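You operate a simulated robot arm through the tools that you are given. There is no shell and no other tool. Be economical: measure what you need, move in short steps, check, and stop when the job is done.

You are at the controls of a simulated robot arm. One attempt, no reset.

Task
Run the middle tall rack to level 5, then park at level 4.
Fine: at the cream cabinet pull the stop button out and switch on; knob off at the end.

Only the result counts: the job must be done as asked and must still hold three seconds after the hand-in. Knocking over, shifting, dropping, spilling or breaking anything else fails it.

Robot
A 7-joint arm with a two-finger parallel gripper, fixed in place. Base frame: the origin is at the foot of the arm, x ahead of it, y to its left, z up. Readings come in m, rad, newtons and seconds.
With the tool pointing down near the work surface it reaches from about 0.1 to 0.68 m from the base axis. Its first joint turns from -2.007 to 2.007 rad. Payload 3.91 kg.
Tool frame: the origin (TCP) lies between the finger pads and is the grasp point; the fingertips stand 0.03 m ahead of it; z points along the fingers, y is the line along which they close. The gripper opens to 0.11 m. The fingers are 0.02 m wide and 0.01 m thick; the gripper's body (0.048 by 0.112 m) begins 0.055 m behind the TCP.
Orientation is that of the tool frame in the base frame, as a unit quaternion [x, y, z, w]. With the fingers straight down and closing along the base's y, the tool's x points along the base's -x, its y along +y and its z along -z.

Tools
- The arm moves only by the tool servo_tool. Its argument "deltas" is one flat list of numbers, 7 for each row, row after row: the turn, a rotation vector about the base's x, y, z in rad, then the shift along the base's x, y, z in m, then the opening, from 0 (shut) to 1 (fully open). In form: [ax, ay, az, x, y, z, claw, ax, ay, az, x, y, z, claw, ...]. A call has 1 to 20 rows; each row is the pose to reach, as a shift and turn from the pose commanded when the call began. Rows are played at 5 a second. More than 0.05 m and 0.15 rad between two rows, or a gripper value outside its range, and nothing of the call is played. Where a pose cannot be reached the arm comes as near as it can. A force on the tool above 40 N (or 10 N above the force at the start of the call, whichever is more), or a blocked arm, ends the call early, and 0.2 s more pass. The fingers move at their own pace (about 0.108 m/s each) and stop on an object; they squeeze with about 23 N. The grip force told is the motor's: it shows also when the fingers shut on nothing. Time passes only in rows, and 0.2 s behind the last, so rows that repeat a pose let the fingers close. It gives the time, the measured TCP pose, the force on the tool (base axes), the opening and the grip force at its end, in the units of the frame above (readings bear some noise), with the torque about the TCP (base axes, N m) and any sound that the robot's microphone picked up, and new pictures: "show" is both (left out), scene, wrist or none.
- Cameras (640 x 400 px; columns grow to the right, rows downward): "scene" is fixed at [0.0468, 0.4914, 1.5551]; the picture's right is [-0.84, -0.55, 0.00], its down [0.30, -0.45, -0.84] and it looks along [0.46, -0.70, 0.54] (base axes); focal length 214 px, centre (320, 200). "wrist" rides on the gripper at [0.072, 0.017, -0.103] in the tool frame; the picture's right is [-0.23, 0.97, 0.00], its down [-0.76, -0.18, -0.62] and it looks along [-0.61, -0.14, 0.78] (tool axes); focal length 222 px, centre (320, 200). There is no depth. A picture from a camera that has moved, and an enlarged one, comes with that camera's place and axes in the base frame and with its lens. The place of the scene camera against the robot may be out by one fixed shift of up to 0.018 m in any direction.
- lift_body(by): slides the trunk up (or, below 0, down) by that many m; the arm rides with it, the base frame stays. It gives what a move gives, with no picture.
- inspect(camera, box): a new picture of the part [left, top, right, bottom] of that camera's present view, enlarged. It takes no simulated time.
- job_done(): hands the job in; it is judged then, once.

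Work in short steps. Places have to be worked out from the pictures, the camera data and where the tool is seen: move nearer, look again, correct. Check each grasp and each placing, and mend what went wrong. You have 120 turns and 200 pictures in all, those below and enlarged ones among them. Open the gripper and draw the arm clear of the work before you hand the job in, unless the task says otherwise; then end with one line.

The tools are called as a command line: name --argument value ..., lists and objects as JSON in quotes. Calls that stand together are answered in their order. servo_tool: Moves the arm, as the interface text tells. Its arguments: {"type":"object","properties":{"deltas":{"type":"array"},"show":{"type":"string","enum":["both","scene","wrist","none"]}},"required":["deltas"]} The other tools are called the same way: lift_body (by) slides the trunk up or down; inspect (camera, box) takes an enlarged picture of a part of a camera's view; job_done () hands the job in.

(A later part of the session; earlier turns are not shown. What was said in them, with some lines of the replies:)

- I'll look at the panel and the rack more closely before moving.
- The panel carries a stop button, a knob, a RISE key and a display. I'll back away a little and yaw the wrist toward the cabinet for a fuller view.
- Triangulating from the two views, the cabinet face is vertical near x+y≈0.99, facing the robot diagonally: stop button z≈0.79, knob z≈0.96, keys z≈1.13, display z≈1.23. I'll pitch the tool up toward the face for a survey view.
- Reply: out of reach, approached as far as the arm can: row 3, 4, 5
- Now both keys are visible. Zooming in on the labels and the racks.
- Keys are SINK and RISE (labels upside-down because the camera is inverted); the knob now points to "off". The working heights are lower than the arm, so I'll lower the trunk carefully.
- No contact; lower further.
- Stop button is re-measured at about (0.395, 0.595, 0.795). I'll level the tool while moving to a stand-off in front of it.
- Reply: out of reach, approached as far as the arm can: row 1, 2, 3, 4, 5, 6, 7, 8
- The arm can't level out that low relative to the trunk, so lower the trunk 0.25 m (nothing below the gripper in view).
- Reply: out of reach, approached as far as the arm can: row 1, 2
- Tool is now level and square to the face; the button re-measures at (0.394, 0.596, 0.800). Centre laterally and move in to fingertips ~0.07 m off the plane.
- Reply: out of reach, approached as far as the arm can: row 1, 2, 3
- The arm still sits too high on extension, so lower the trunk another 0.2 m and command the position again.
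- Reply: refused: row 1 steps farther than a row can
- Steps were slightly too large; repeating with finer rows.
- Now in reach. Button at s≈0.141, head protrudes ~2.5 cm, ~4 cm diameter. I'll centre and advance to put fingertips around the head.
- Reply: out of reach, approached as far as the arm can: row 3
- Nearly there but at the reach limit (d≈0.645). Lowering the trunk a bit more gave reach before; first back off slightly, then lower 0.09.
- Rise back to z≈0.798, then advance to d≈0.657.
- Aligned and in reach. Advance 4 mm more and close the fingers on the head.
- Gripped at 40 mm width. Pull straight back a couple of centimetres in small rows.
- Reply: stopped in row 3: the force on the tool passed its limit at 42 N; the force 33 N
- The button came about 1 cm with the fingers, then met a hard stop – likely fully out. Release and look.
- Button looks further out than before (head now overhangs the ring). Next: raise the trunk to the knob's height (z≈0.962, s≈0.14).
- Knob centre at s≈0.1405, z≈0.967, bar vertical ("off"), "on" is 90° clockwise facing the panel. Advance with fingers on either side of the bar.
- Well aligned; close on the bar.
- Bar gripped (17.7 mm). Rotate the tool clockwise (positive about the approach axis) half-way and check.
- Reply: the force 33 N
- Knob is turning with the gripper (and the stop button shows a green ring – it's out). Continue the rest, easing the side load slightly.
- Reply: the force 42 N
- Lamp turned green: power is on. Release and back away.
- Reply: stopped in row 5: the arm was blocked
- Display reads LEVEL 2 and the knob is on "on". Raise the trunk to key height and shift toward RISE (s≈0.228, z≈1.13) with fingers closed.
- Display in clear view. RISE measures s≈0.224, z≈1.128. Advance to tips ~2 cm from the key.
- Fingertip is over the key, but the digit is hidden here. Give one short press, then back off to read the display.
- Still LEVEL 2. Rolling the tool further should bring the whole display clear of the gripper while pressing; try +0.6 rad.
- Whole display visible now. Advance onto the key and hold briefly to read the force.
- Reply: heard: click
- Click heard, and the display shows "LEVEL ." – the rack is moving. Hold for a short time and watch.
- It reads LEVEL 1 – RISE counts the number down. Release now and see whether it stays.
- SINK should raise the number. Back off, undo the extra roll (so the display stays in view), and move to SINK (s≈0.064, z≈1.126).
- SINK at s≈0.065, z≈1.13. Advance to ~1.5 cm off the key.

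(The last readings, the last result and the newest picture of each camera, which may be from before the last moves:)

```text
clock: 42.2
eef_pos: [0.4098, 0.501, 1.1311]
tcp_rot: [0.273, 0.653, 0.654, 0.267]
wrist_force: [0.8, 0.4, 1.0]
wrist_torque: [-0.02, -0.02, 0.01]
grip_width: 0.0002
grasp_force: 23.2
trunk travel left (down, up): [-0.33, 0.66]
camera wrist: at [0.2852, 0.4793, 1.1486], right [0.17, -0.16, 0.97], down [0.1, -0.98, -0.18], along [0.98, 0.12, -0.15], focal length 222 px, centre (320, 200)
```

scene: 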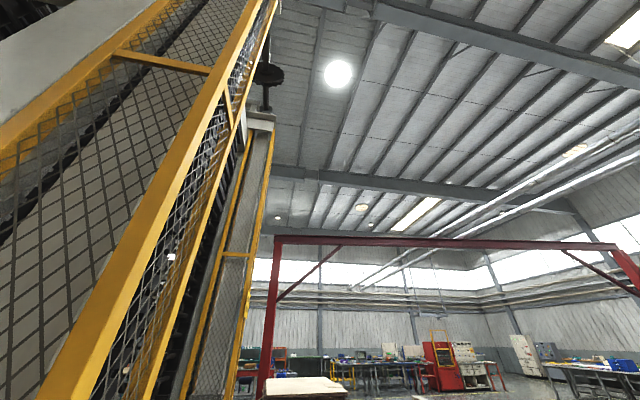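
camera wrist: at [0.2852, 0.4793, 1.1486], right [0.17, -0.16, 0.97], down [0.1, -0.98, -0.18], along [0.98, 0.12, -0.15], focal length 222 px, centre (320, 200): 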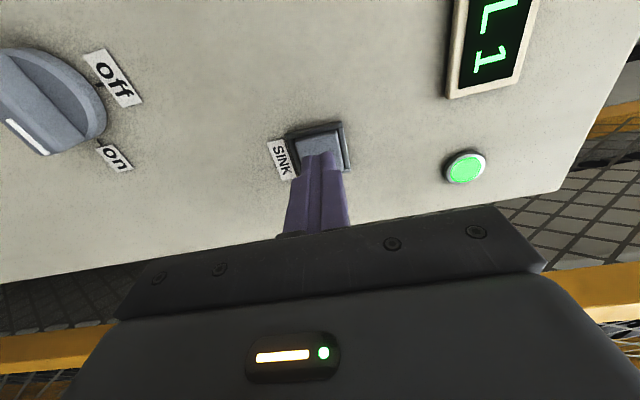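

Tap the key briefly to learn whether one press steps a level or must be held.

servo_tool --deltas '[0, 0, 0, 0.011, 0.011, 0, 0, 0, 0, 0, 0.0125, 0.0125, 0, 0, 0, 0, 0, 0.0, 0.0, 0, 0]' --show "wrist"

```text
clock: 43.0
eef_pos: [0.41, 0.5035, 1.1306]
tcp_rot: [0.274, 0.654, 0.653, 0.266]
wrist_force: [0.0, 0.1, -0.2]
wrist_torque: [0.04, -0.01, -0.02]
grip_width: 0.0001
grasp_force: 23.3
trunk travel left (down, up): [-0.33, 0.66]
heard: click
camera wrist: at [0.2857, 0.4803, 1.1477], right [0.17, -0.16, 0.97], down [0.1, -0.98, -0.18], along [0.98, 0.12, -0.15], focal length 222 px, centre (320, 200)
```

wrist: 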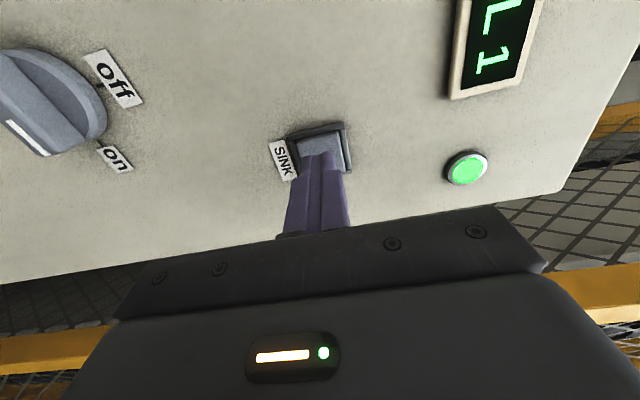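

servo_tool --deltas '[0, 0, 0, 0, 0, 0, 0, 0, 0, 0, 0, 0, 0, 0, 0, 0, 0, 0, 0, 0, 0, 0, 0, 0, 0, 0, 0, 0, 0, 0, 0, 0, 0, 0, 0]' --show "wrist"

```text
clock: 44.2
eef_pos: [0.4092, 0.501, 1.1303]
tcp_rot: [0.274, 0.653, 0.654, 0.267]
wrist_force: [0.9, 0.2, -0.3]
wrist_torque: [0.0, -0.03, 0.0]
grip_width: 0.0001
grasp_force: 23.1
trunk travel left (down, up): [-0.33, 0.66]
camera wrist: at [0.2855, 0.4801, 1.1478], right [0.17, -0.17, 0.97], down [0.1, -0.98, -0.18], along [0.98, 0.12, -0.15], focal length 222 px, centre (320, 200)
```

wrist: 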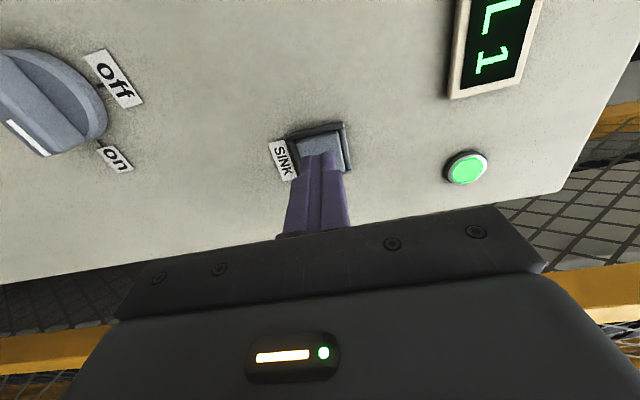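

It's hold-to-run. Press and hold ~2 s, then watch closely.

servo_tool --deltas '[0, 0, 0, 0.011, 0.011, 0, 0, 0, 0, 0, 0.0125, 0.0125, 0, 0, 0, 0, 0, 0.0125, 0.0125, 0, 0, 0, 0, 0, 0.0125, 0.0125, 0, 0, 0, 0, 0, 0.0125, 0.0125, 0, 0, 0, 0, 0, 0.0125, 0.0125, 0, 0]' --show "wrist"

```text
clock: 45.6
eef_pos: [0.4216, 0.514, 1.1299]
tcp_rot: [0.274, 0.653, 0.654, 0.267]
wrist_force: [-1.3, -0.3, 0.3]
wrist_torque: [0.01, -0.04, 0.02]
grip_width: 0.0001
grasp_force: 22.6
trunk travel left (down, up): [-0.33, 0.66]
heard: click, click
camera wrist: at [0.2971, 0.4927, 1.1486], right [0.17, -0.17, 0.97], down [0.1, -0.98, -0.18], along [0.98, 0.12, -0.15], focal length 222 px, centre (320, 200)
```

wrist: 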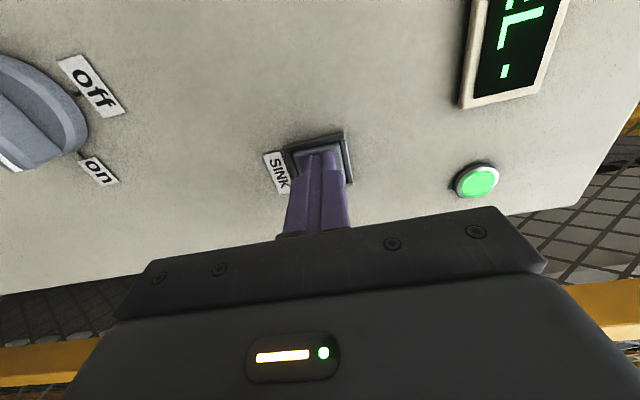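

servo_tool --deltas '[0, 0, 0, 0, 0, 0, 0, 0, 0, 0, 0, 0, 0, 0, 0, 0, 0, 0, 0, 0, 0, 0, 0, 0, 0, 0, 0, 0]' --show "wrist"

```text
clock: 46.6
eef_pos: [0.4216, 0.514, 1.1318]
tcp_rot: [0.273, 0.653, 0.654, 0.267]
wrist_force: [-1.5, -0.6, 0.4]
wrist_torque: [-0.01, -0.02, 0.02]
grip_width: 0.0
grasp_force: 22.6
trunk travel left (down, up): [-0.33, 0.66]
camera wrist: at [0.2971, 0.4927, 1.1485], right [0.17, -0.17, 0.97], down [0.1, -0.98, -0.18], along [0.98, 0.12, -0.15], focal length 222 px, centre (320, 200)
```

wrist: 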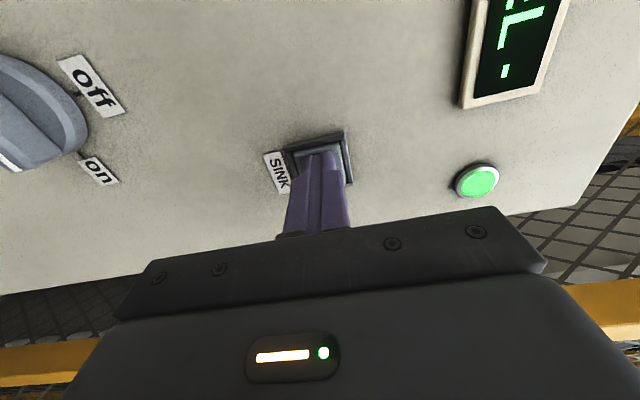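

servo_tool --deltas '[0, 0, 0, 0, 0, 0, 0, 0, 0, 0, 0, 0, 0, 0]' --show "wrist"

```text
clock: 47.2
eef_pos: [0.422, 0.5152, 1.1313]
tcp_rot: [0.274, 0.653, 0.654, 0.267]
wrist_force: [-2.0, -1.5, 0.2]
wrist_torque: [0.0, -0.01, 0.0]
grip_width: 0.0
grasp_force: 22.9
trunk travel left (down, up): [-0.33, 0.66]
camera wrist: at [0.2971, 0.4927, 1.1485], right [0.17, -0.17, 0.97], down [0.1, -0.98, -0.18], along [0.98, 0.12, -0.15], focal length 222 px, centre (320, 200)
```

wrist: 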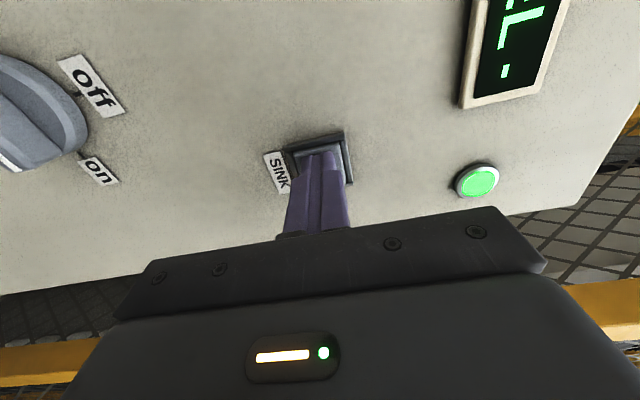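

Possibly the key is only marginally pressed (two clicks heard). Push 2–3 mm further.

servo_tool --deltas '[0, 0, 0, 0.002, 0.002, 0, 0, 0, 0, 0, 0.002, 0.002, 0, 0]' --show "wrist"

```text
clock: 47.8
eef_pos: [0.4244, 0.5159, 1.1301]
tcp_rot: [0.274, 0.653, 0.653, 0.267]
wrist_force: [-5.4, -4.6, -2.2]
wrist_torque: [-0.06, 0.06, -0.02]
grip_width: 0.0
grasp_force: 23.1
trunk travel left (down, up): [-0.33, 0.66]
camera wrist: at [0.2986, 0.4942, 1.1485], right [0.17, -0.17, 0.97], down [0.1, -0.98, -0.18], along [0.98, 0.12, -0.15], focal length 222 px, centre (320, 200)
```

wrist: 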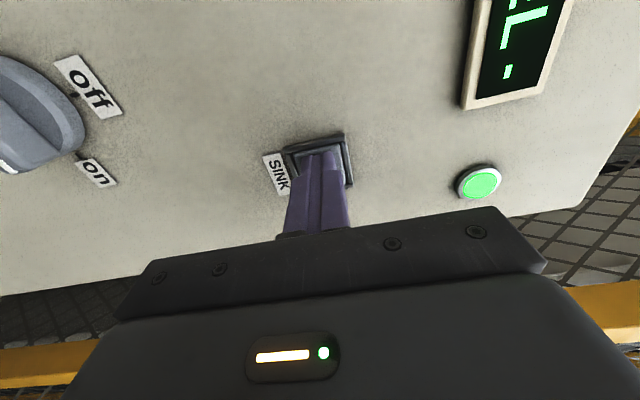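

servo_tool --deltas '[0, 0, 0, 0, 0, 0, 0, 0, 0, 0, 0, 0, 0, 0, 0, 0, 0, 0, 0, 0, 0]' --show "both"

```text
clock: 48.6
eef_pos: [0.4234, 0.5157, 1.1304]
tcp_rot: [0.274, 0.653, 0.653, 0.267]
wrist_force: [-5.1, -5.9, -2.8]
wrist_torque: [-0.08, 0.06, -0.01]
grip_width: 0.0002
grasp_force: 23.1
trunk travel left (down, up): [-0.33, 0.66]
camera wrist: at [0.2986, 0.4942, 1.1487], right [0.17, -0.17, 0.97], down [0.1, -0.98, -0.18], along [0.98, 0.12, -0.15], focal length 222 px, centre (320, 200)
```

scene: 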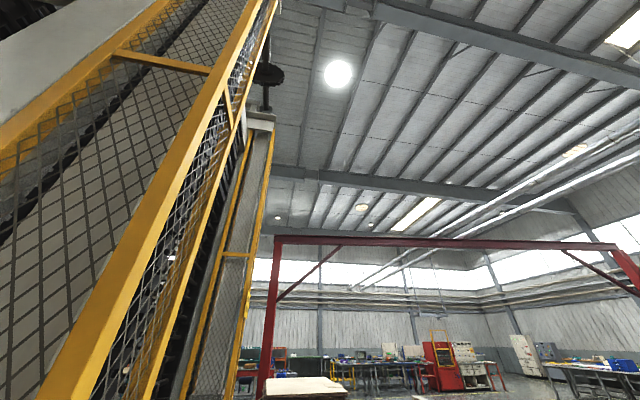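
wrist: 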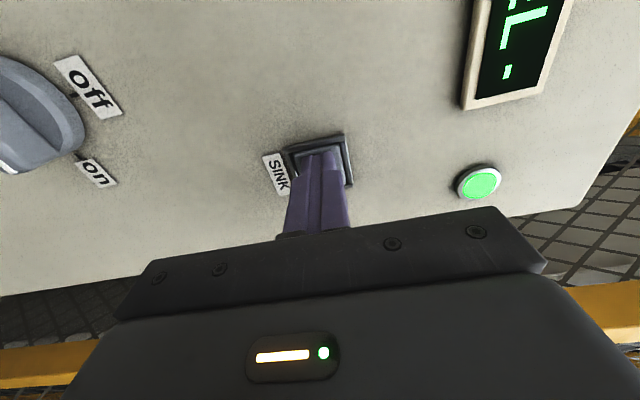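

No change; release to see whether the key clicks back, then re-press.

servo_tool --deltas '[0, 0, 0, -0.012, -0.012, 0, 0, 0, 0, 0, -0.012, -0.012, 0, 0]' --show "wrist"

```text
clock: 49.2
eef_pos: [0.4123, 0.5043, 1.1312]
tcp_rot: [0.275, 0.653, 0.653, 0.267]
wrist_force: [-0.2, 0.4, 0.0]
wrist_torque: [-0.01, 0.01, 0.03]
grip_width: 0.0
grasp_force: 23.2
trunk travel left (down, up): [-0.33, 0.66]
camera wrist: at [0.2874, 0.4824, 1.1487], right [0.17, -0.17, 0.97], down [0.1, -0.98, -0.18], along [0.98, 0.12, -0.15], focal length 222 px, centre (320, 200)
```

wrist: 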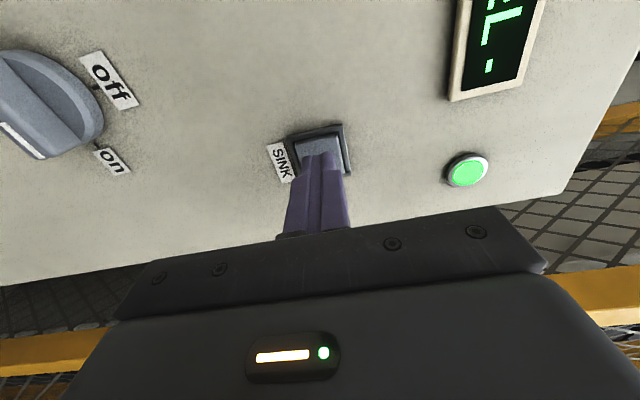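

servo_tool --deltas '[0, 0, 0, 0.005, 0.005, 0, 0, 0, 0, 0, 0.011, 0.011, 0, 0]' --show "wrist"

```text
clock: 49.8
eef_pos: [0.4221, 0.5143, 1.1313]
tcp_rot: [0.274, 0.653, 0.654, 0.267]
wrist_force: [-2.4, -1.8, -2.0]
wrist_torque: [0.0, 0.04, 0.0]
grip_width: 0.0
grasp_force: 23.1
trunk travel left (down, up): [-0.33, 0.66]
heard: click
camera wrist: at [0.2982, 0.4935, 1.1482], right [0.17, -0.17, 0.97], down [0.1, -0.98, -0.18], along [0.98, 0.12, -0.15], focal length 222 px, centre (320, 200)
```

wrist: 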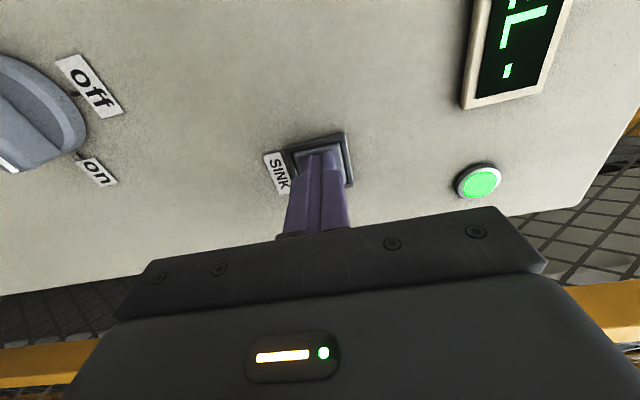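

servo_tool --deltas '[0, 0, 0, 0.001, 0.001, 0, 0, 0, 0, 0, 0.001, 0.001, 0, 0, 0, 0, 0, 0.001, 0.001, 0, 0, 0, 0, 0, 0.001, 0.001, 0, 0, 0, 0, 0, 0.001, 0.001, 0, 0]' --show "wrist"

```text
clock: 51.0
eef_pos: [0.423, 0.5164, 1.131]
tcp_rot: [0.273, 0.653, 0.654, 0.268]
wrist_force: [-6.7, -5.5, -3.7]
wrist_torque: [-0.11, 0.1, 0.0]
grip_width: 0.0
grasp_force: 22.3
trunk travel left (down, up): [-0.33, 0.66]
camera wrist: at [0.2989, 0.4942, 1.1483], right [0.17, -0.17, 0.97], down [0.1, -0.98, -0.18], along [0.98, 0.12, -0.15], focal length 222 px, centre (320, 200)
```

wrist: 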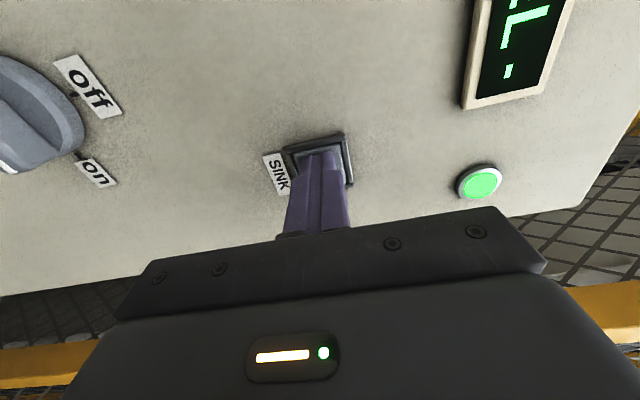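

Still "-". I'll look at the racks themselves for motion: enlarge the scene's rack area now, hold SINK 3 s more, and compare.

inspect --camera "scene" --box '[60, 100, 300, 400]'

servo_tool --deltas '[0, 0, 0, 0, 0, 0, 0, 0, 0, 0, 0, 0, 0, 0, 0, 0, 0, 0, 0, 0, 0, 0, 0, 0, 0, 0, 0, 0, 0, 0, 0, 0, 0, 0, 0, 0, 0, 0, 0, 0, 0, 0, 0, 0, 0, 0, 0, 0, 0, 0, 0, 0, 0, 0, 0, 0, 0, 0, 0, 0, 0, 0, 0, 0, 0, 0, 0, 0, 0, 0]' --show "wrist"

inspect --camera "scene" --box '[60, 100, 300, 400]'

```text
1.33 times, centred on (180, 250) of scene
camera zoom: at [0.0468, 0.4914, 1.5551], right [-0.84, -0.55, 0.0], down [0.3, -0.45, -0.84], along [0.46, -0.7, 0.54], focal length 286 px, centre (507, 133)
```

zoom: 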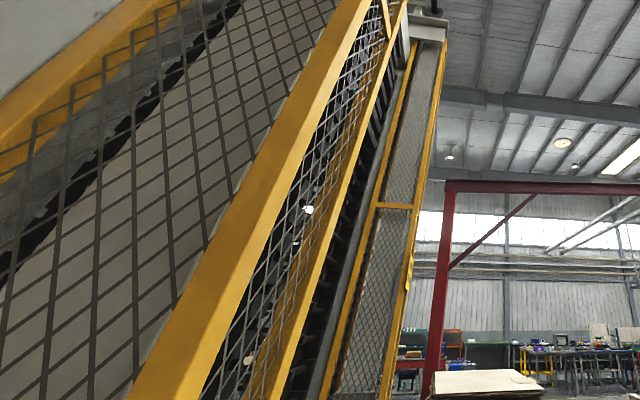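

```text
clock: 53.2
eef_pos: [0.4232, 0.5159, 1.1314]
tcp_rot: [0.274, 0.652, 0.654, 0.268]
wrist_force: [-6.6, -4.4, -1.2]
wrist_torque: [-0.04, 0.07, 0.02]
grip_width: 0.0
grasp_force: 23.1
trunk travel left (down, up): [-0.33, 0.66]
camera wrist: at [0.2989, 0.4941, 1.1485], right [0.17, -0.17, 0.97], down [0.1, -0.98, -0.18], along [0.98, 0.12, -0.15], focal length 222 px, centre (320, 200)
```

wrist: 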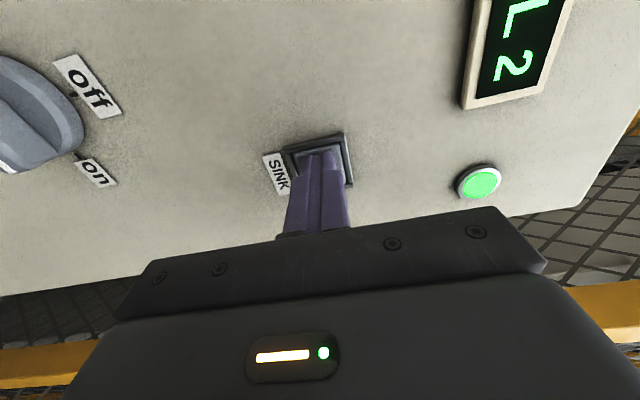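

```text
1.33 times, centred on (180, 250) of scene
camera zoom: at [0.0468, 0.4914, 1.5551], right [-0.84, -0.55, 0.0], down [0.3, -0.45, -0.84], along [0.46, -0.7, 0.54], focal length 286 px, centre (507, 133)
```

zoom: 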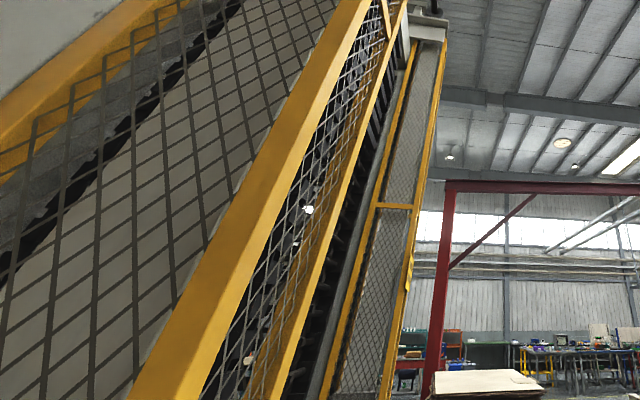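

It is just slow: LEVEL 2 now, so SINK raises the number. Keep holding.

servo_tool --deltas '[0, 0, 0, 0, 0, 0, 0, 0, 0, 0, 0, 0, 0, 0, 0, 0, 0, 0, 0, 0, 0, 0, 0, 0, 0, 0, 0, 0, 0, 0, 0, 0, 0, 0, 0, 0, 0, 0, 0, 0, 0, 0, 0, 0, 0, 0, 0, 0, 0, 0, 0, 0, 0, 0, 0, 0, 0, 0, 0, 0, 0, 0, 0, 0, 0, 0, 0, 0, 0, 0]' --show "wrist"

servo_tool --deltas '[0, 0, 0, 0, 0, 0, 0, 0, 0, 0, 0, 0, 0, 0, 0, 0, 0, 0, 0, 0, 0, 0, 0, 0, 0, 0, 0, 0, 0, 0, 0, 0, 0, 0, 0, 0, 0, 0, 0, 0, 0, 0, 0, 0, 0, 0, 0, 0, 0, 0, 0, 0, 0, 0, 0, 0, 0, 0, 0, 0, 0, 0, 0, 0, 0, 0, 0, 0, 0, 0]' --show "wrist"

```text
clock: 55.4
eef_pos: [0.4236, 0.5155, 1.1306]
tcp_rot: [0.274, 0.651, 0.655, 0.268]
wrist_force: [-5.1, -4.3, 0.3]
wrist_torque: [0.01, -0.01, 0.05]
grip_width: 0.0001
grasp_force: 22.9
trunk travel left (down, up): [-0.33, 0.66]
camera wrist: at [0.2989, 0.494, 1.1485], right [0.17, -0.17, 0.97], down [0.1, -0.98, -0.18], along [0.98, 0.12, -0.15], focal length 222 px, centre (320, 200)
```

wrist: 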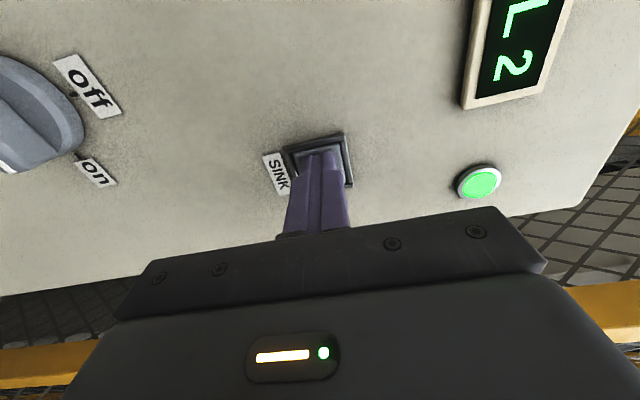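

```text
clock: 57.6
eef_pos: [0.4234, 0.5159, 1.1313]
tcp_rot: [0.273, 0.653, 0.654, 0.267]
wrist_force: [-5.1, -4.4, 0.1]
wrist_torque: [-0.01, -0.04, 0.06]
grip_width: 0.0001
grasp_force: 23.4
trunk travel left (down, up): [-0.33, 0.66]
camera wrist: at [0.2989, 0.494, 1.1485], right [0.17, -0.17, 0.97], down [0.1, -0.98, -0.18], along [0.98, 0.12, -0.15], focal length 222 px, centre (320, 200)
```

wrist: 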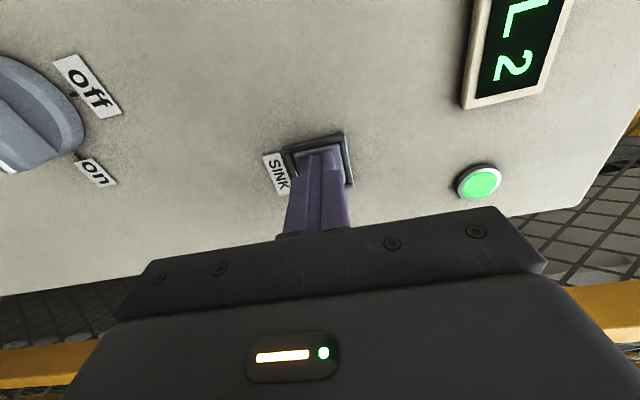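

Holding at LEVEL 2 doesn't continue, so each firm press steps one level. Release, then press again cleanly and watch.

servo_tool --deltas '[0, 0, 0, -0.012, -0.012, 0, 0, 0, 0, 0, -0.012, -0.012, 0, 0]' --show "none"

servo_tool --deltas '[0, 0, 0, 0.012, 0.012, 0, 0, 0, 0, 0, 0.012, 0.012, 0, 0, 0, 0, 0, 0.012, 0.012, 0, 0, 0, 0, 0, 0.012, 0.012, 0, 0]' --show "wrist"

```text
clock: 58.2
eef_pos: [0.4121, 0.5044, 1.1313]
tcp_rot: [0.275, 0.653, 0.654, 0.267]
wrist_force: [-0.8, 0.3, -0.2]
wrist_torque: [-0.03, 0.0, -0.02]
grip_width: 0.0001
grasp_force: 23.2
trunk travel left (down, up): [-0.33, 0.66]
```

```text
clock: 59.2
eef_pos: [0.4233, 0.5151, 1.1313]
tcp_rot: [0.275, 0.654, 0.653, 0.267]
wrist_force: [-7.0, -6.3, -5.9]
wrist_torque: [-0.12, 0.11, 0.0]
grip_width: 0.0001
grasp_force: 23.3
trunk travel left (down, up): [-0.33, 0.66]
heard: click
camera wrist: at [0.2989, 0.4946, 1.1494], right [0.17, -0.17, 0.97], down [0.1, -0.98, -0.18], along [0.98, 0.12, -0.15], focal length 222 px, centre (320, 200)
```

wrist: 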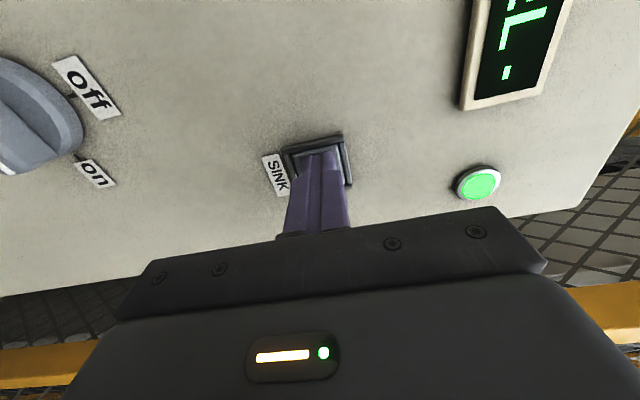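

Moving again. Hold about 2.5 s.

servo_tool --deltas '[0, 0, 0, 0, 0, 0, 0, 0, 0, 0, 0, 0, 0, 0, 0, 0, 0, 0, 0, 0, 0, 0, 0, 0, 0, 0, 0, 0, 0, 0, 0, 0, 0, 0, 0, 0, 0, 0, 0, 0, 0, 0, 0, 0, 0, 0, 0, 0, 0, 0, 0, 0, 0, 0, 0, 0, 0, 0, 0, 0, 0, 0, 0, 0, 0, 0, 0, 0, 0, 0, 0, 0, 0, 0, 0, 0, 0]' --show "wrist"

```text
clock: 61.6
eef_pos: [0.4239, 0.5162, 1.1337]
tcp_rot: [0.274, 0.653, 0.654, 0.267]
wrist_force: [-7.0, -6.2, -2.8]
wrist_torque: [-0.04, 0.05, 0.02]
grip_width: 0.0
grasp_force: 23.1
trunk travel left (down, up): [-0.33, 0.66]
camera wrist: at [0.2988, 0.4944, 1.1499], right [0.17, -0.17, 0.97], down [0.1, -0.98, -0.18], along [0.98, 0.12, -0.15], focal length 222 px, centre (320, 200)
```

wrist: 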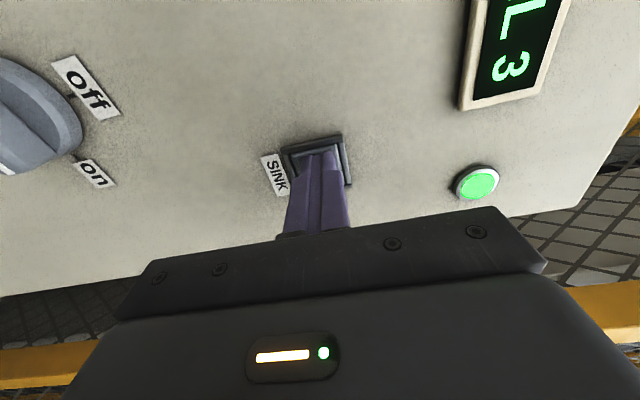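

LEVEL 3. Repeat: release, single press, hold ~3 s.

servo_tool --deltas '[0, 0, 0, -0.012, -0.012, 0, 0, 0, 0, 0, -0.012, -0.012, 0, 0, 0, 0, 0, 0, 0, 0, 0, 0, 0, 0, 0, 0, 0, 0, 0, 0, 0, 0, 0, 0, 0, 0, 0, 0, 0, 0, 0, 0, 0, 0, 0, 0, 0, 0, 0, 0, 0, 0, 0, 0, 0, 0, 0, 0, 0, 0, 0, 0, 0, 0, 0, 0, 0, 0, 0, 0, 0, 0, 0, 0, 0, 0, 0, 0, 0, 0, 0, 0, 0, 0, 0, 0, 0, 0, 0, 0, 0, 0, 0, 0, 0, 0, 0, 0, 0, 0, 0, 0, 0, 0, 0, 0, 0, 0, 0, 0, 0, 0, 0, 0, 0, 0, 0, 0, 0]' --show "wrist"

```text
clock: 65.2
eef_pos: [0.4232, 0.5175, 1.1315]
tcp_rot: [0.273, 0.653, 0.654, 0.268]
wrist_force: [-2.3, -4.4, -0.4]
wrist_torque: [-0.05, 0.04, -0.01]
grip_width: 0.0
grasp_force: 22.9
trunk travel left (down, up): [-0.33, 0.66]
heard: click
camera wrist: at [0.2982, 0.4943, 1.149], right [0.17, -0.17, 0.97], down [0.1, -0.98, -0.18], along [0.98, 0.12, -0.15], focal length 222 px, centre (320, 200)
```

wrist: 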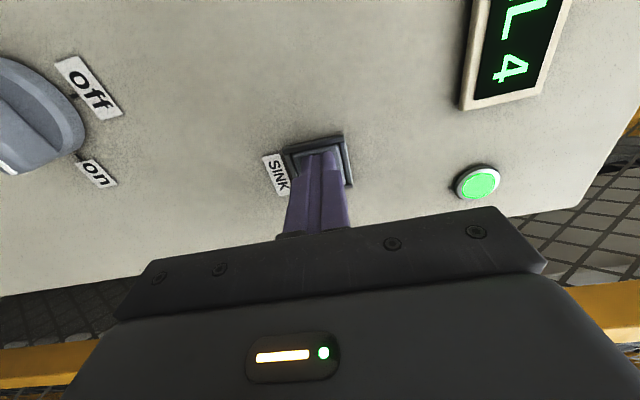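

LEVEL 4. Once more for LEVEL 5.

servo_tool --deltas '[0, 0, 0, -0.012, -0.012, 0, 0, 0, 0, 0, -0.012, -0.012, 0, 0, 0, 0, 0, 0.001, 0.001, 0, 0, 0, 0, 0, 0.001, 0.001, 0, 0, 0, 0, 0, 0.001, 0.001, 0, 0, 0, 0, 0, 0.001, 0.001, 0, 0, 0, 0, 0, 0.001, 0.001, 0, 0, 0, 0, 0, 0.001, 0.001, 0, 0, 0, 0, 0, 0.001, 0.001, 0, 0, 0, 0, 0, 0.001, 0.001, 0, 0, 0, 0, 0, 0.001, 0.001, 0, 0, 0, 0, 0, 0.001, 0.001, 0, 0, 0, 0, 0, 0.001, 0.001, 0, 0, 0, 0, 0, 0.001, 0.001, 0, 0, 0, 0, 0, 0.001, 0.001, 0, 0, 0, 0, 0, 0.001, 0.001, 0, 0, 0, 0, 0, 0.001, 0.001, 0, 0]' --show "wrist"

```text
clock: 68.8
eef_pos: [0.425, 0.5167, 1.1326]
tcp_rot: [0.273, 0.653, 0.654, 0.267]
wrist_force: [-6.8, -6.2, -2.5]
wrist_torque: [-0.04, 0.05, 0.01]
grip_width: 0.0
grasp_force: 22.9
trunk travel left (down, up): [-0.33, 0.66]
heard: click
camera wrist: at [0.2991, 0.4943, 1.1502], right [0.17, -0.17, 0.97], down [0.1, -0.98, -0.18], along [0.98, 0.12, -0.15], focal length 222 px, centre (320, 200)
```

wrist: 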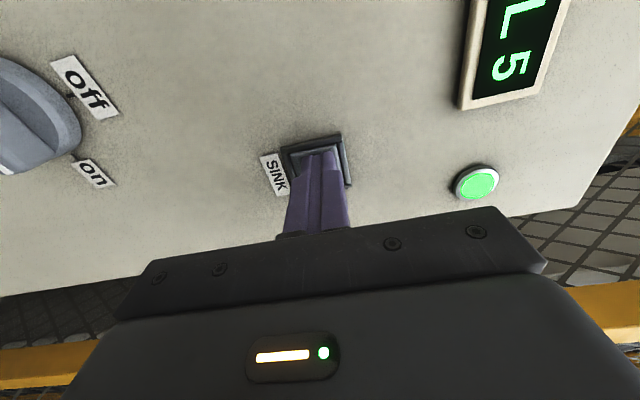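

LEVEL 5 reached. Now back off and go to RISE with the extra roll for the view.

servo_tool --deltas '[0, 0, 0, -0.022, -0.022, 0, 0, 0.08, 0.08, 0, -0.039, -0.039, 0, 0, 0.17, 0.17, 0, -0.067, -0.011, -0.001, 0, 0.26, 0.26, 0, -0.095, 0.017, -0.002, 0, 0.35, 0.35, 0, -0.123, 0.045, -0.002, 0, 0.43, 0.43, 0, -0.1515, 0.0735, -0.002, 0]' --show "wrist"

```text
clock: 70.2
eef_pos: [0.2733, 0.5912, 1.1303]
tcp_rot: [0.457, 0.54, 0.704, 0.059]
wrist_force: [-0.1, -0.2, 0.1]
wrist_torque: [-0.04, 0.03, 0.01]
grip_width: 0.0002
grasp_force: 22.8
trunk travel left (down, up): [-0.33, 0.66]
camera wrist: at [0.1655, 0.5531, 1.1856], right [0.53, -0.53, 0.66], down [-0.08, -0.81, -0.59], along [0.84, 0.26, -0.47], focal length 222 px, centre (320, 200)
```

wrist: 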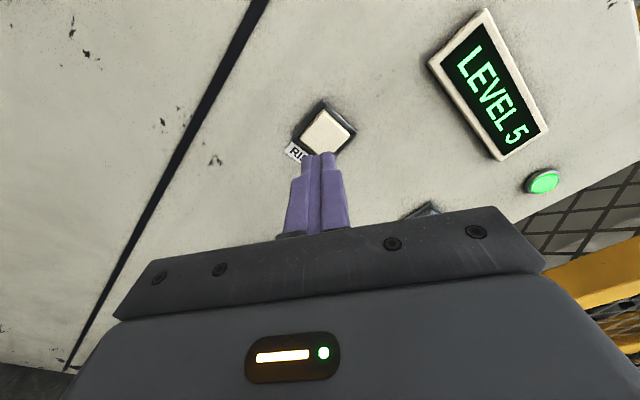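

Press RISE once and hold ~3 s.

servo_tool --deltas '[0, 0, 0, 0.02, 0.02, 0, 0, 0, 0, 0, 0.036, 0.036, 0, 0, 0, 0, 0, 0.037, 0.037, 0, 0, 0, 0, 0, 0.037, 0.037, 0, 0, 0, 0, 0, 0.037, 0.037, 0, 0, 0, 0, 0, 0.037, 0.037, 0, 0, 0, 0, 0, 0.037, 0.037, 0, 0, 0, 0, 0, 0.037, 0.037, 0, 0, 0, 0, 0, 0.037, 0.037, 0, 0, 0, 0, 0, 0.037, 0.037, 0, 0, 0, 0, 0, 0.037, 0.037, 0, 0, 0, 0, 0, 0.037, 0.037, 0, 0, 0, 0, 0, 0.037, 0.037, 0, 0, 0, 0, 0, 0.037, 0.037, 0, 0, 0, 0, 0, 0.037, 0.037, 0, 0, 0, 0, 0, 0.037, 0.037, 0, 0]' --show "wrist"

```text
clock: 73.6
eef_pos: [0.3111, 0.6277, 1.1295]
tcp_rot: [0.456, 0.541, 0.704, 0.059]
wrist_force: [-4.8, -3.5, -1.3]
wrist_torque: [-0.02, -0.02, 0.03]
grip_width: 0.0002
grasp_force: 23.0
trunk travel left (down, up): [-0.33, 0.66]
heard: click
camera wrist: at [0.203, 0.5896, 1.1853], right [0.53, -0.53, 0.66], down [-0.07, -0.81, -0.58], along [0.84, 0.26, -0.47], focal length 222 px, centre (320, 200)
```

wrist: 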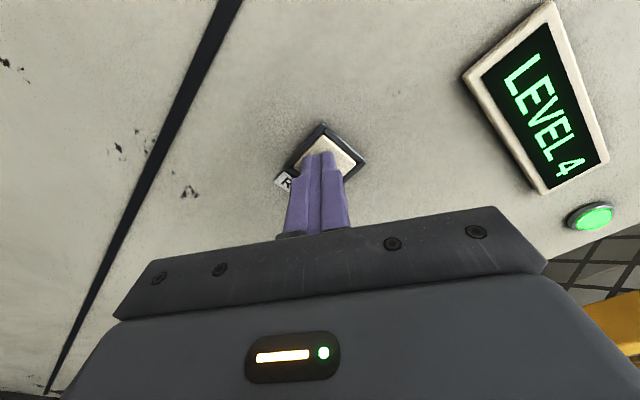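

LEVEL 4. Back away, undo the extra roll, shift to the knob's column and open the fingers.

servo_tool --deltas '[0, 0, 0, -0.025, -0.025, 0, 0, -0.08, -0.08, 0, -0.055, -0.055, 0, 0, -0.16, -0.16, 0, -0.08, -0.08, 0, 0, -0.25, -0.25, 0, -0.06, -0.1, 0, 0.3, -0.34, -0.34, 0, -0.04, -0.12, 0, 0.6, -0.43, -0.43, 0, -0.02, -0.135, 0, 0.6]' --show "wrist"

lift_body --by -0.16

servo_tool --deltas '[0, 0, 0, 0, 0, 0, 0.6]' --show "wrist"

```text
clock: 75.0
eef_pos: [0.2941, 0.4952, 1.1265]
tcp_rot: [0.275, 0.656, 0.651, 0.267]
wrist_force: [0.4, 0.1, 0.5]
wrist_torque: [-0.03, 0.0, 0.0]
grip_width: 0.0659
grasp_force: 0.1
trunk travel left (down, up): [-0.33, 0.66]
camera wrist: at [0.1693, 0.4746, 1.1437], right [0.17, -0.16, 0.97], down [0.09, -0.98, -0.18], along [0.98, 0.12, -0.15], focal length 222 px, centre (320, 200)
```

wrist: 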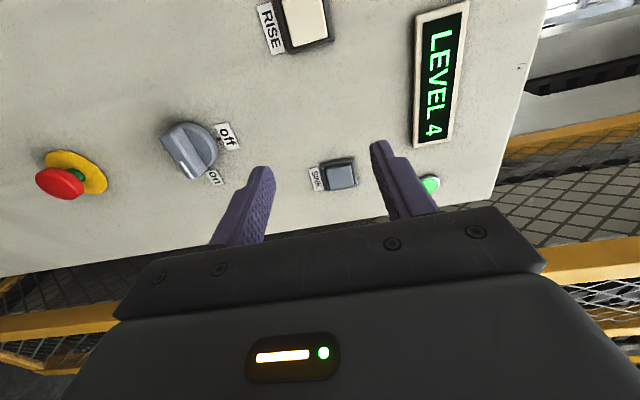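

```text
clock: 76.8
eef_pos: [0.2924, 0.4955, 0.9662]
tcp_rot: [0.275, 0.656, 0.65, 0.266]
wrist_force: [0.7, 0.1, 0.4]
wrist_torque: [0.03, -0.02, 0.0]
grip_width: 0.066
grasp_force: 0.1
trunk travel left (down, up): [-0.17, 0.82]
```

```text
clock: 77.2
eef_pos: [0.2925, 0.4963, 0.9651]
tcp_rot: [0.276, 0.655, 0.651, 0.265]
wrist_force: [0.0, -0.2, -0.3]
wrist_torque: [-0.02, 0.0, 0.0]
grip_width: 0.066
grasp_force: 0.1
trunk travel left (down, up): [-0.17, 0.82]
camera wrist: at [0.1686, 0.4752, 0.9844], right [0.17, -0.16, 0.97], down [0.09, -0.98, -0.18], along [0.98, 0.12, -0.16], focal length 222 px, centre (320, 200)
```

wrist: 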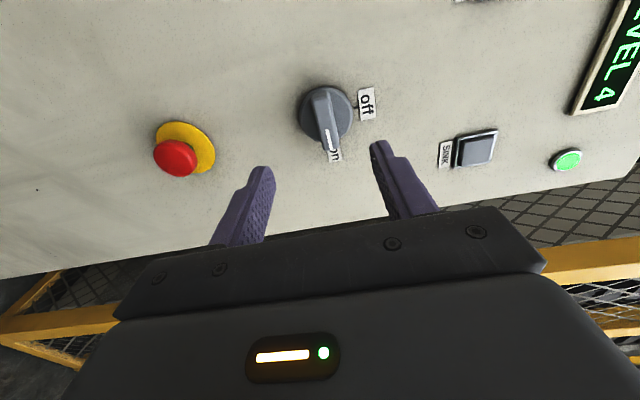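

Stop button still out, knob at "on" with its bar horizontal between the vertical finger pair. Advance and grip.

servo_tool --deltas '[0, 0, 0, 0.025, 0.024, 0.0045, 0.6, 0, 0, 0, 0.048, 0.046, 0.0045, 0.6, 0, 0, 0, 0.067, 0.0647, 0.0045, 0.6]' --show "wrist"

```text
clock: 78.0
eef_pos: [0.358, 0.5593, 0.9754]
tcp_rot: [0.273, 0.653, 0.654, 0.268]
wrist_force: [-1.2, 0.0, 0.2]
wrist_torque: [-0.04, 0.0, 0.03]
grip_width: 0.0661
grasp_force: 0.0
trunk travel left (down, up): [-0.17, 0.82]
camera wrist: at [0.2334, 0.538, 0.9931], right [0.17, -0.17, 0.97], down [0.1, -0.98, -0.18], along [0.98, 0.12, -0.15], focal length 222 px, centre (320, 200)
```

wrist: 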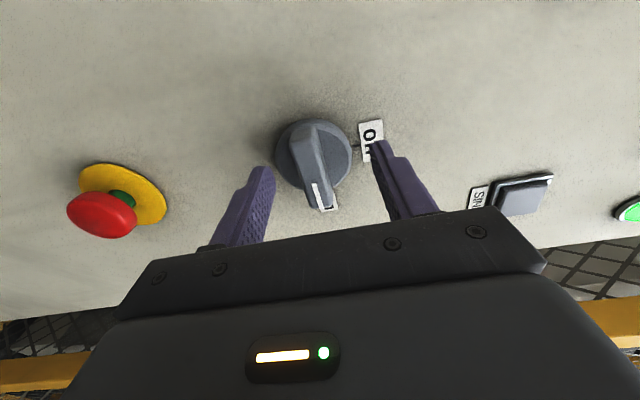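

Lower 5 mm to centre on the bar and close.

servo_tool --deltas '[0, 0, 0, 0, 0, -0.005, 0.6, 0, 0, 0, 0, 0, -0.005, 0.2, 0, 0, 0, 0, 0, -0.005, 0, 0, 0, 0, 0, 0, -0.005, 0]' --show "wrist"

```text
clock: 79.0
eef_pos: [0.3587, 0.5596, 0.97]
tcp_rot: [0.274, 0.653, 0.654, 0.267]
wrist_force: [2.9, 4.3, 4.3]
wrist_torque: [-0.01, -0.62, 0.03]
grip_width: 0.0178
grasp_force: 44.8
trunk travel left (down, up): [-0.17, 0.82]
camera wrist: at [0.2337, 0.5381, 0.9876], right [0.17, -0.17, 0.97], down [0.1, -0.98, -0.18], along [0.98, 0.12, -0.15], focal length 222 px, centre (320, 200)
```

wrist: 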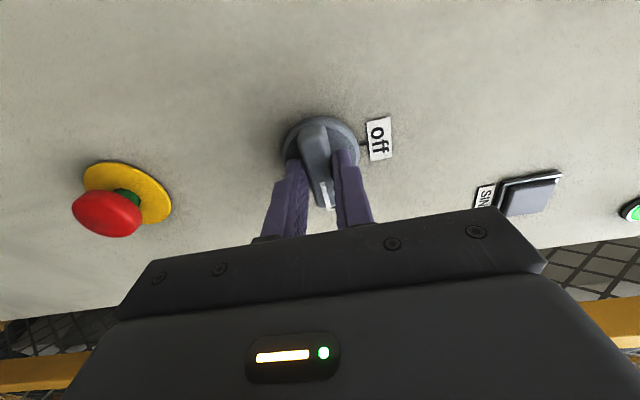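

Gripped; the display last read LEVEL 4. Rotate −90° back to "off".

servo_tool --deltas '[-0.0925, -0.0925, 0, 0, 0, 0, 0, -0.185, -0.185, 0, 0, 0, 0, 0, -0.2775, -0.2775, 0, 0, 0, 0, 0, -0.37, -0.37, 0, 0, 0, 0, 0, -0.4625, -0.4625, 0, 0, 0, 0, 0, -0.555, -0.555, 0, 0, 0, 0, 0, -0.6475, -0.6475, 0, 0, 0, 0, 0, -0.74, -0.74, 0, 0, 0, 0, 0, -0.8325, -0.8325, 0, 0, 0, 0, 0, -0.925, -0.925, 0, 0, 0, 0, 0, -1.0175, -1.0175, 0, 0, 0, 0, 0, -1.11, -1.11, 0, 0, 0, 0, 0]' --show "wrist"

```text
clock: 81.4
eef_pos: [0.3597, 0.5591, 0.9675]
tcp_rot: [-0.211, 0.677, 0.323, 0.627]
wrist_force: [-3.0, -12.6, -6.5]
wrist_torque: [0.47, -0.51, -0.01]
grip_width: 0.0182
grasp_force: 44.7
trunk travel left (down, up): [-0.17, 0.82]
stopped in row 11: the force on the tool passed its limit at 41 N (the readings are from after the stop); the commanded pose is now the measured one
camera wrist: at [0.265, 0.5066, 0.8993], right [-0.64, 0.66, 0.39], down [-0.23, -0.65, 0.72], along [0.73, 0.38, 0.57], focal length 222 px, centre (320, 200)
```

wrist: 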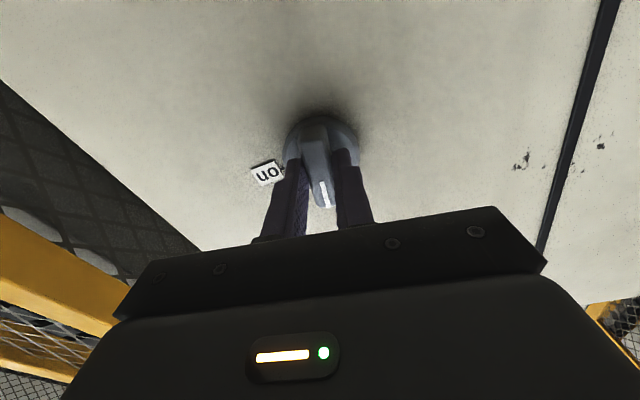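

Nearly there (~10° left, stopped by side load). Finish the last bit with a slight relief.

servo_tool --deltas '[0, 0, 0, 0.001, -0.0015, -0.001, 0, -0.045, -0.045, 0, 0.001, -0.0015, -0.001, 0, -0.09, -0.09, 0, 0.001, -0.0015, -0.001, 0, -0.125, -0.125, 0, 0.001, -0.0015, -0.001, 0]' --show "wrist"

```text
clock: 82.4
eef_pos: [0.3598, 0.5585, 0.9679]
tcp_rot: [-0.271, 0.654, 0.266, 0.654]
wrist_force: [1.6, 3.6, 8.8]
wrist_torque: [-0.21, 0.63, 0.39]
grip_width: 0.0177
grasp_force: 45.1
trunk travel left (down, up): [-0.17, 0.82]
camera wrist: at [0.2745, 0.4972, 0.8948], right [-0.69, 0.69, 0.22], down [-0.32, -0.56, 0.76], along [0.65, 0.45, 0.61], focal length 222 px, centre (320, 200)
```

wrist: 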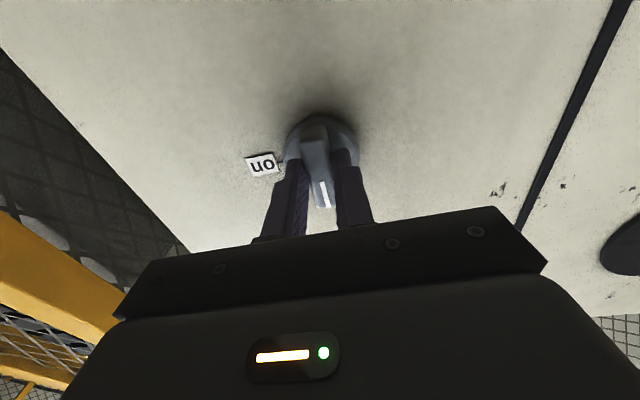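

Full 90° back. Release, retreat and look.

servo_tool --deltas '[0, 0, 0, 0, 0, 0, 0.5, 0, 0, 0, 0, 0, 0, 0.8, 0, 0, 0, -0.025, -0.025, 0, 0.8, 0, 0, 0, -0.055, -0.055, 0, 0.8, 0, 0, 0, -0.085, -0.085, 0, 0.8]' --show "wrist"

inspect --camera "wrist" --box '[220, 60, 440, 220]'

```text
clock: 83.8
eef_pos: [0.3079, 0.4762, 0.9385]
tcp_rot: [-0.265, 0.678, 0.246, 0.64]
wrist_force: [-0.7, -0.1, -0.4]
wrist_torque: [-0.01, 0.0, 0.01]
grip_width: 0.0879
grasp_force: 0.0
trunk travel left (down, up): [-0.17, 0.82]
stopped in row 5: the arm was blocked; the commanded pose is now the measured one
camera wrist: at [0.2174, 0.4157, 0.8717], right [-0.65, 0.73, 0.22], down [-0.31, -0.52, 0.8], along [0.7, 0.45, 0.56], focal length 222 px, centre (320, 200)
```

wrist: 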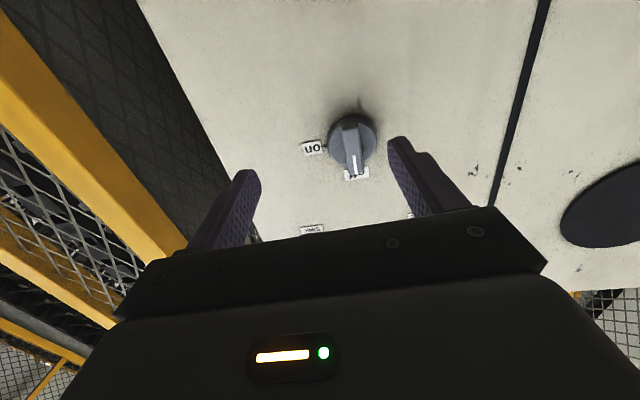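

```text
2.50 times, centred on (330, 140) of wrist
camera zoom: at [0.2174, 0.4157, 0.8717], right [-0.65, 0.73, 0.22], down [-0.31, -0.52, 0.8], along [0.7, 0.45, 0.56], focal length 555 px, centre (295, 350)
```

zoom: 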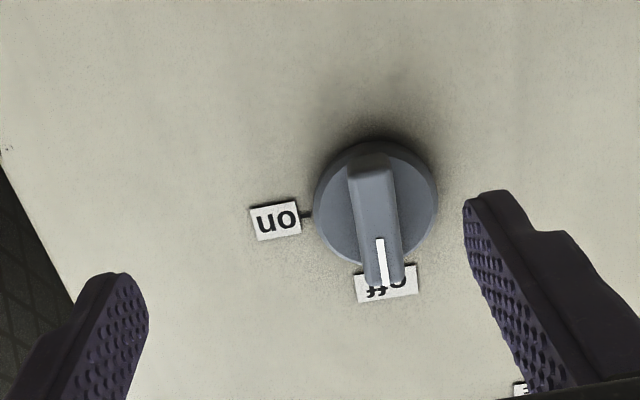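

Knob is on "off". Raise the trunk clear and check the lamp and display are dark.

lift_body --by 0.33

servo_tool --deltas '[0, 0, 0, 0, 0, 0, 1]' --show "wrist"

```text
clock: 87.1
eef_pos: [0.3074, 0.4763, 1.2683]
tcp_rot: [-0.266, 0.677, 0.247, 0.64]
wrist_force: [0.4, -0.2, -0.2]
wrist_torque: [0.01, -0.03, 0.0]
grip_width: 0.0878
grasp_force: 0.0
trunk travel left (down, up): [-0.5, 0.49]
```

```text
clock: 87.5
eef_pos: [0.3072, 0.4764, 1.269]
tcp_rot: [-0.264, 0.677, 0.246, 0.641]
wrist_force: [1.0, -0.2, -0.4]
wrist_torque: [-0.02, -0.02, 0.02]
grip_width: 0.11
grasp_force: 0.1
trunk travel left (down, up): [-0.5, 0.49]
camera wrist: at [0.2168, 0.4159, 1.2022], right [-0.65, 0.73, 0.22], down [-0.31, -0.52, 0.8], along [0.7, 0.45, 0.56], focal length 222 px, centre (320, 200)
```

wrist: 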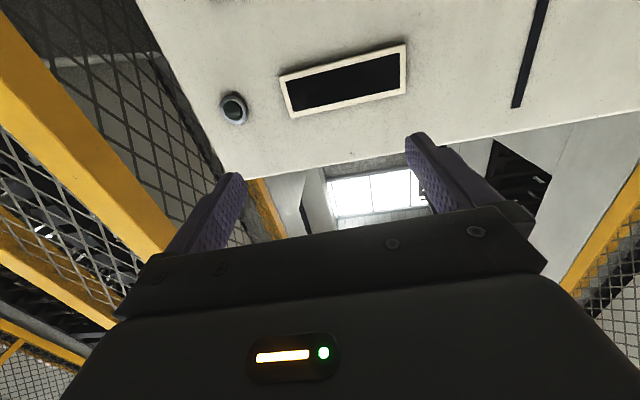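

Lamp and display are dark, the gripper is open and the arm is clear of the cabinet. Handing in.

job_done

```text
The job is handed in.
```

The rack controlled from the cream cabinet ran to level 5 and is parked at level 4, going by the cabinet's display. The stop button is out and the knob is back at off. The panel lamp and display are dark, and the arm is clear. The keys count opposite to their labels (SINK raises the number), and I pressed RISE first, so the rack dipped from 2 to 1 before going up. I worked from the display alone and never saw which rack moved.
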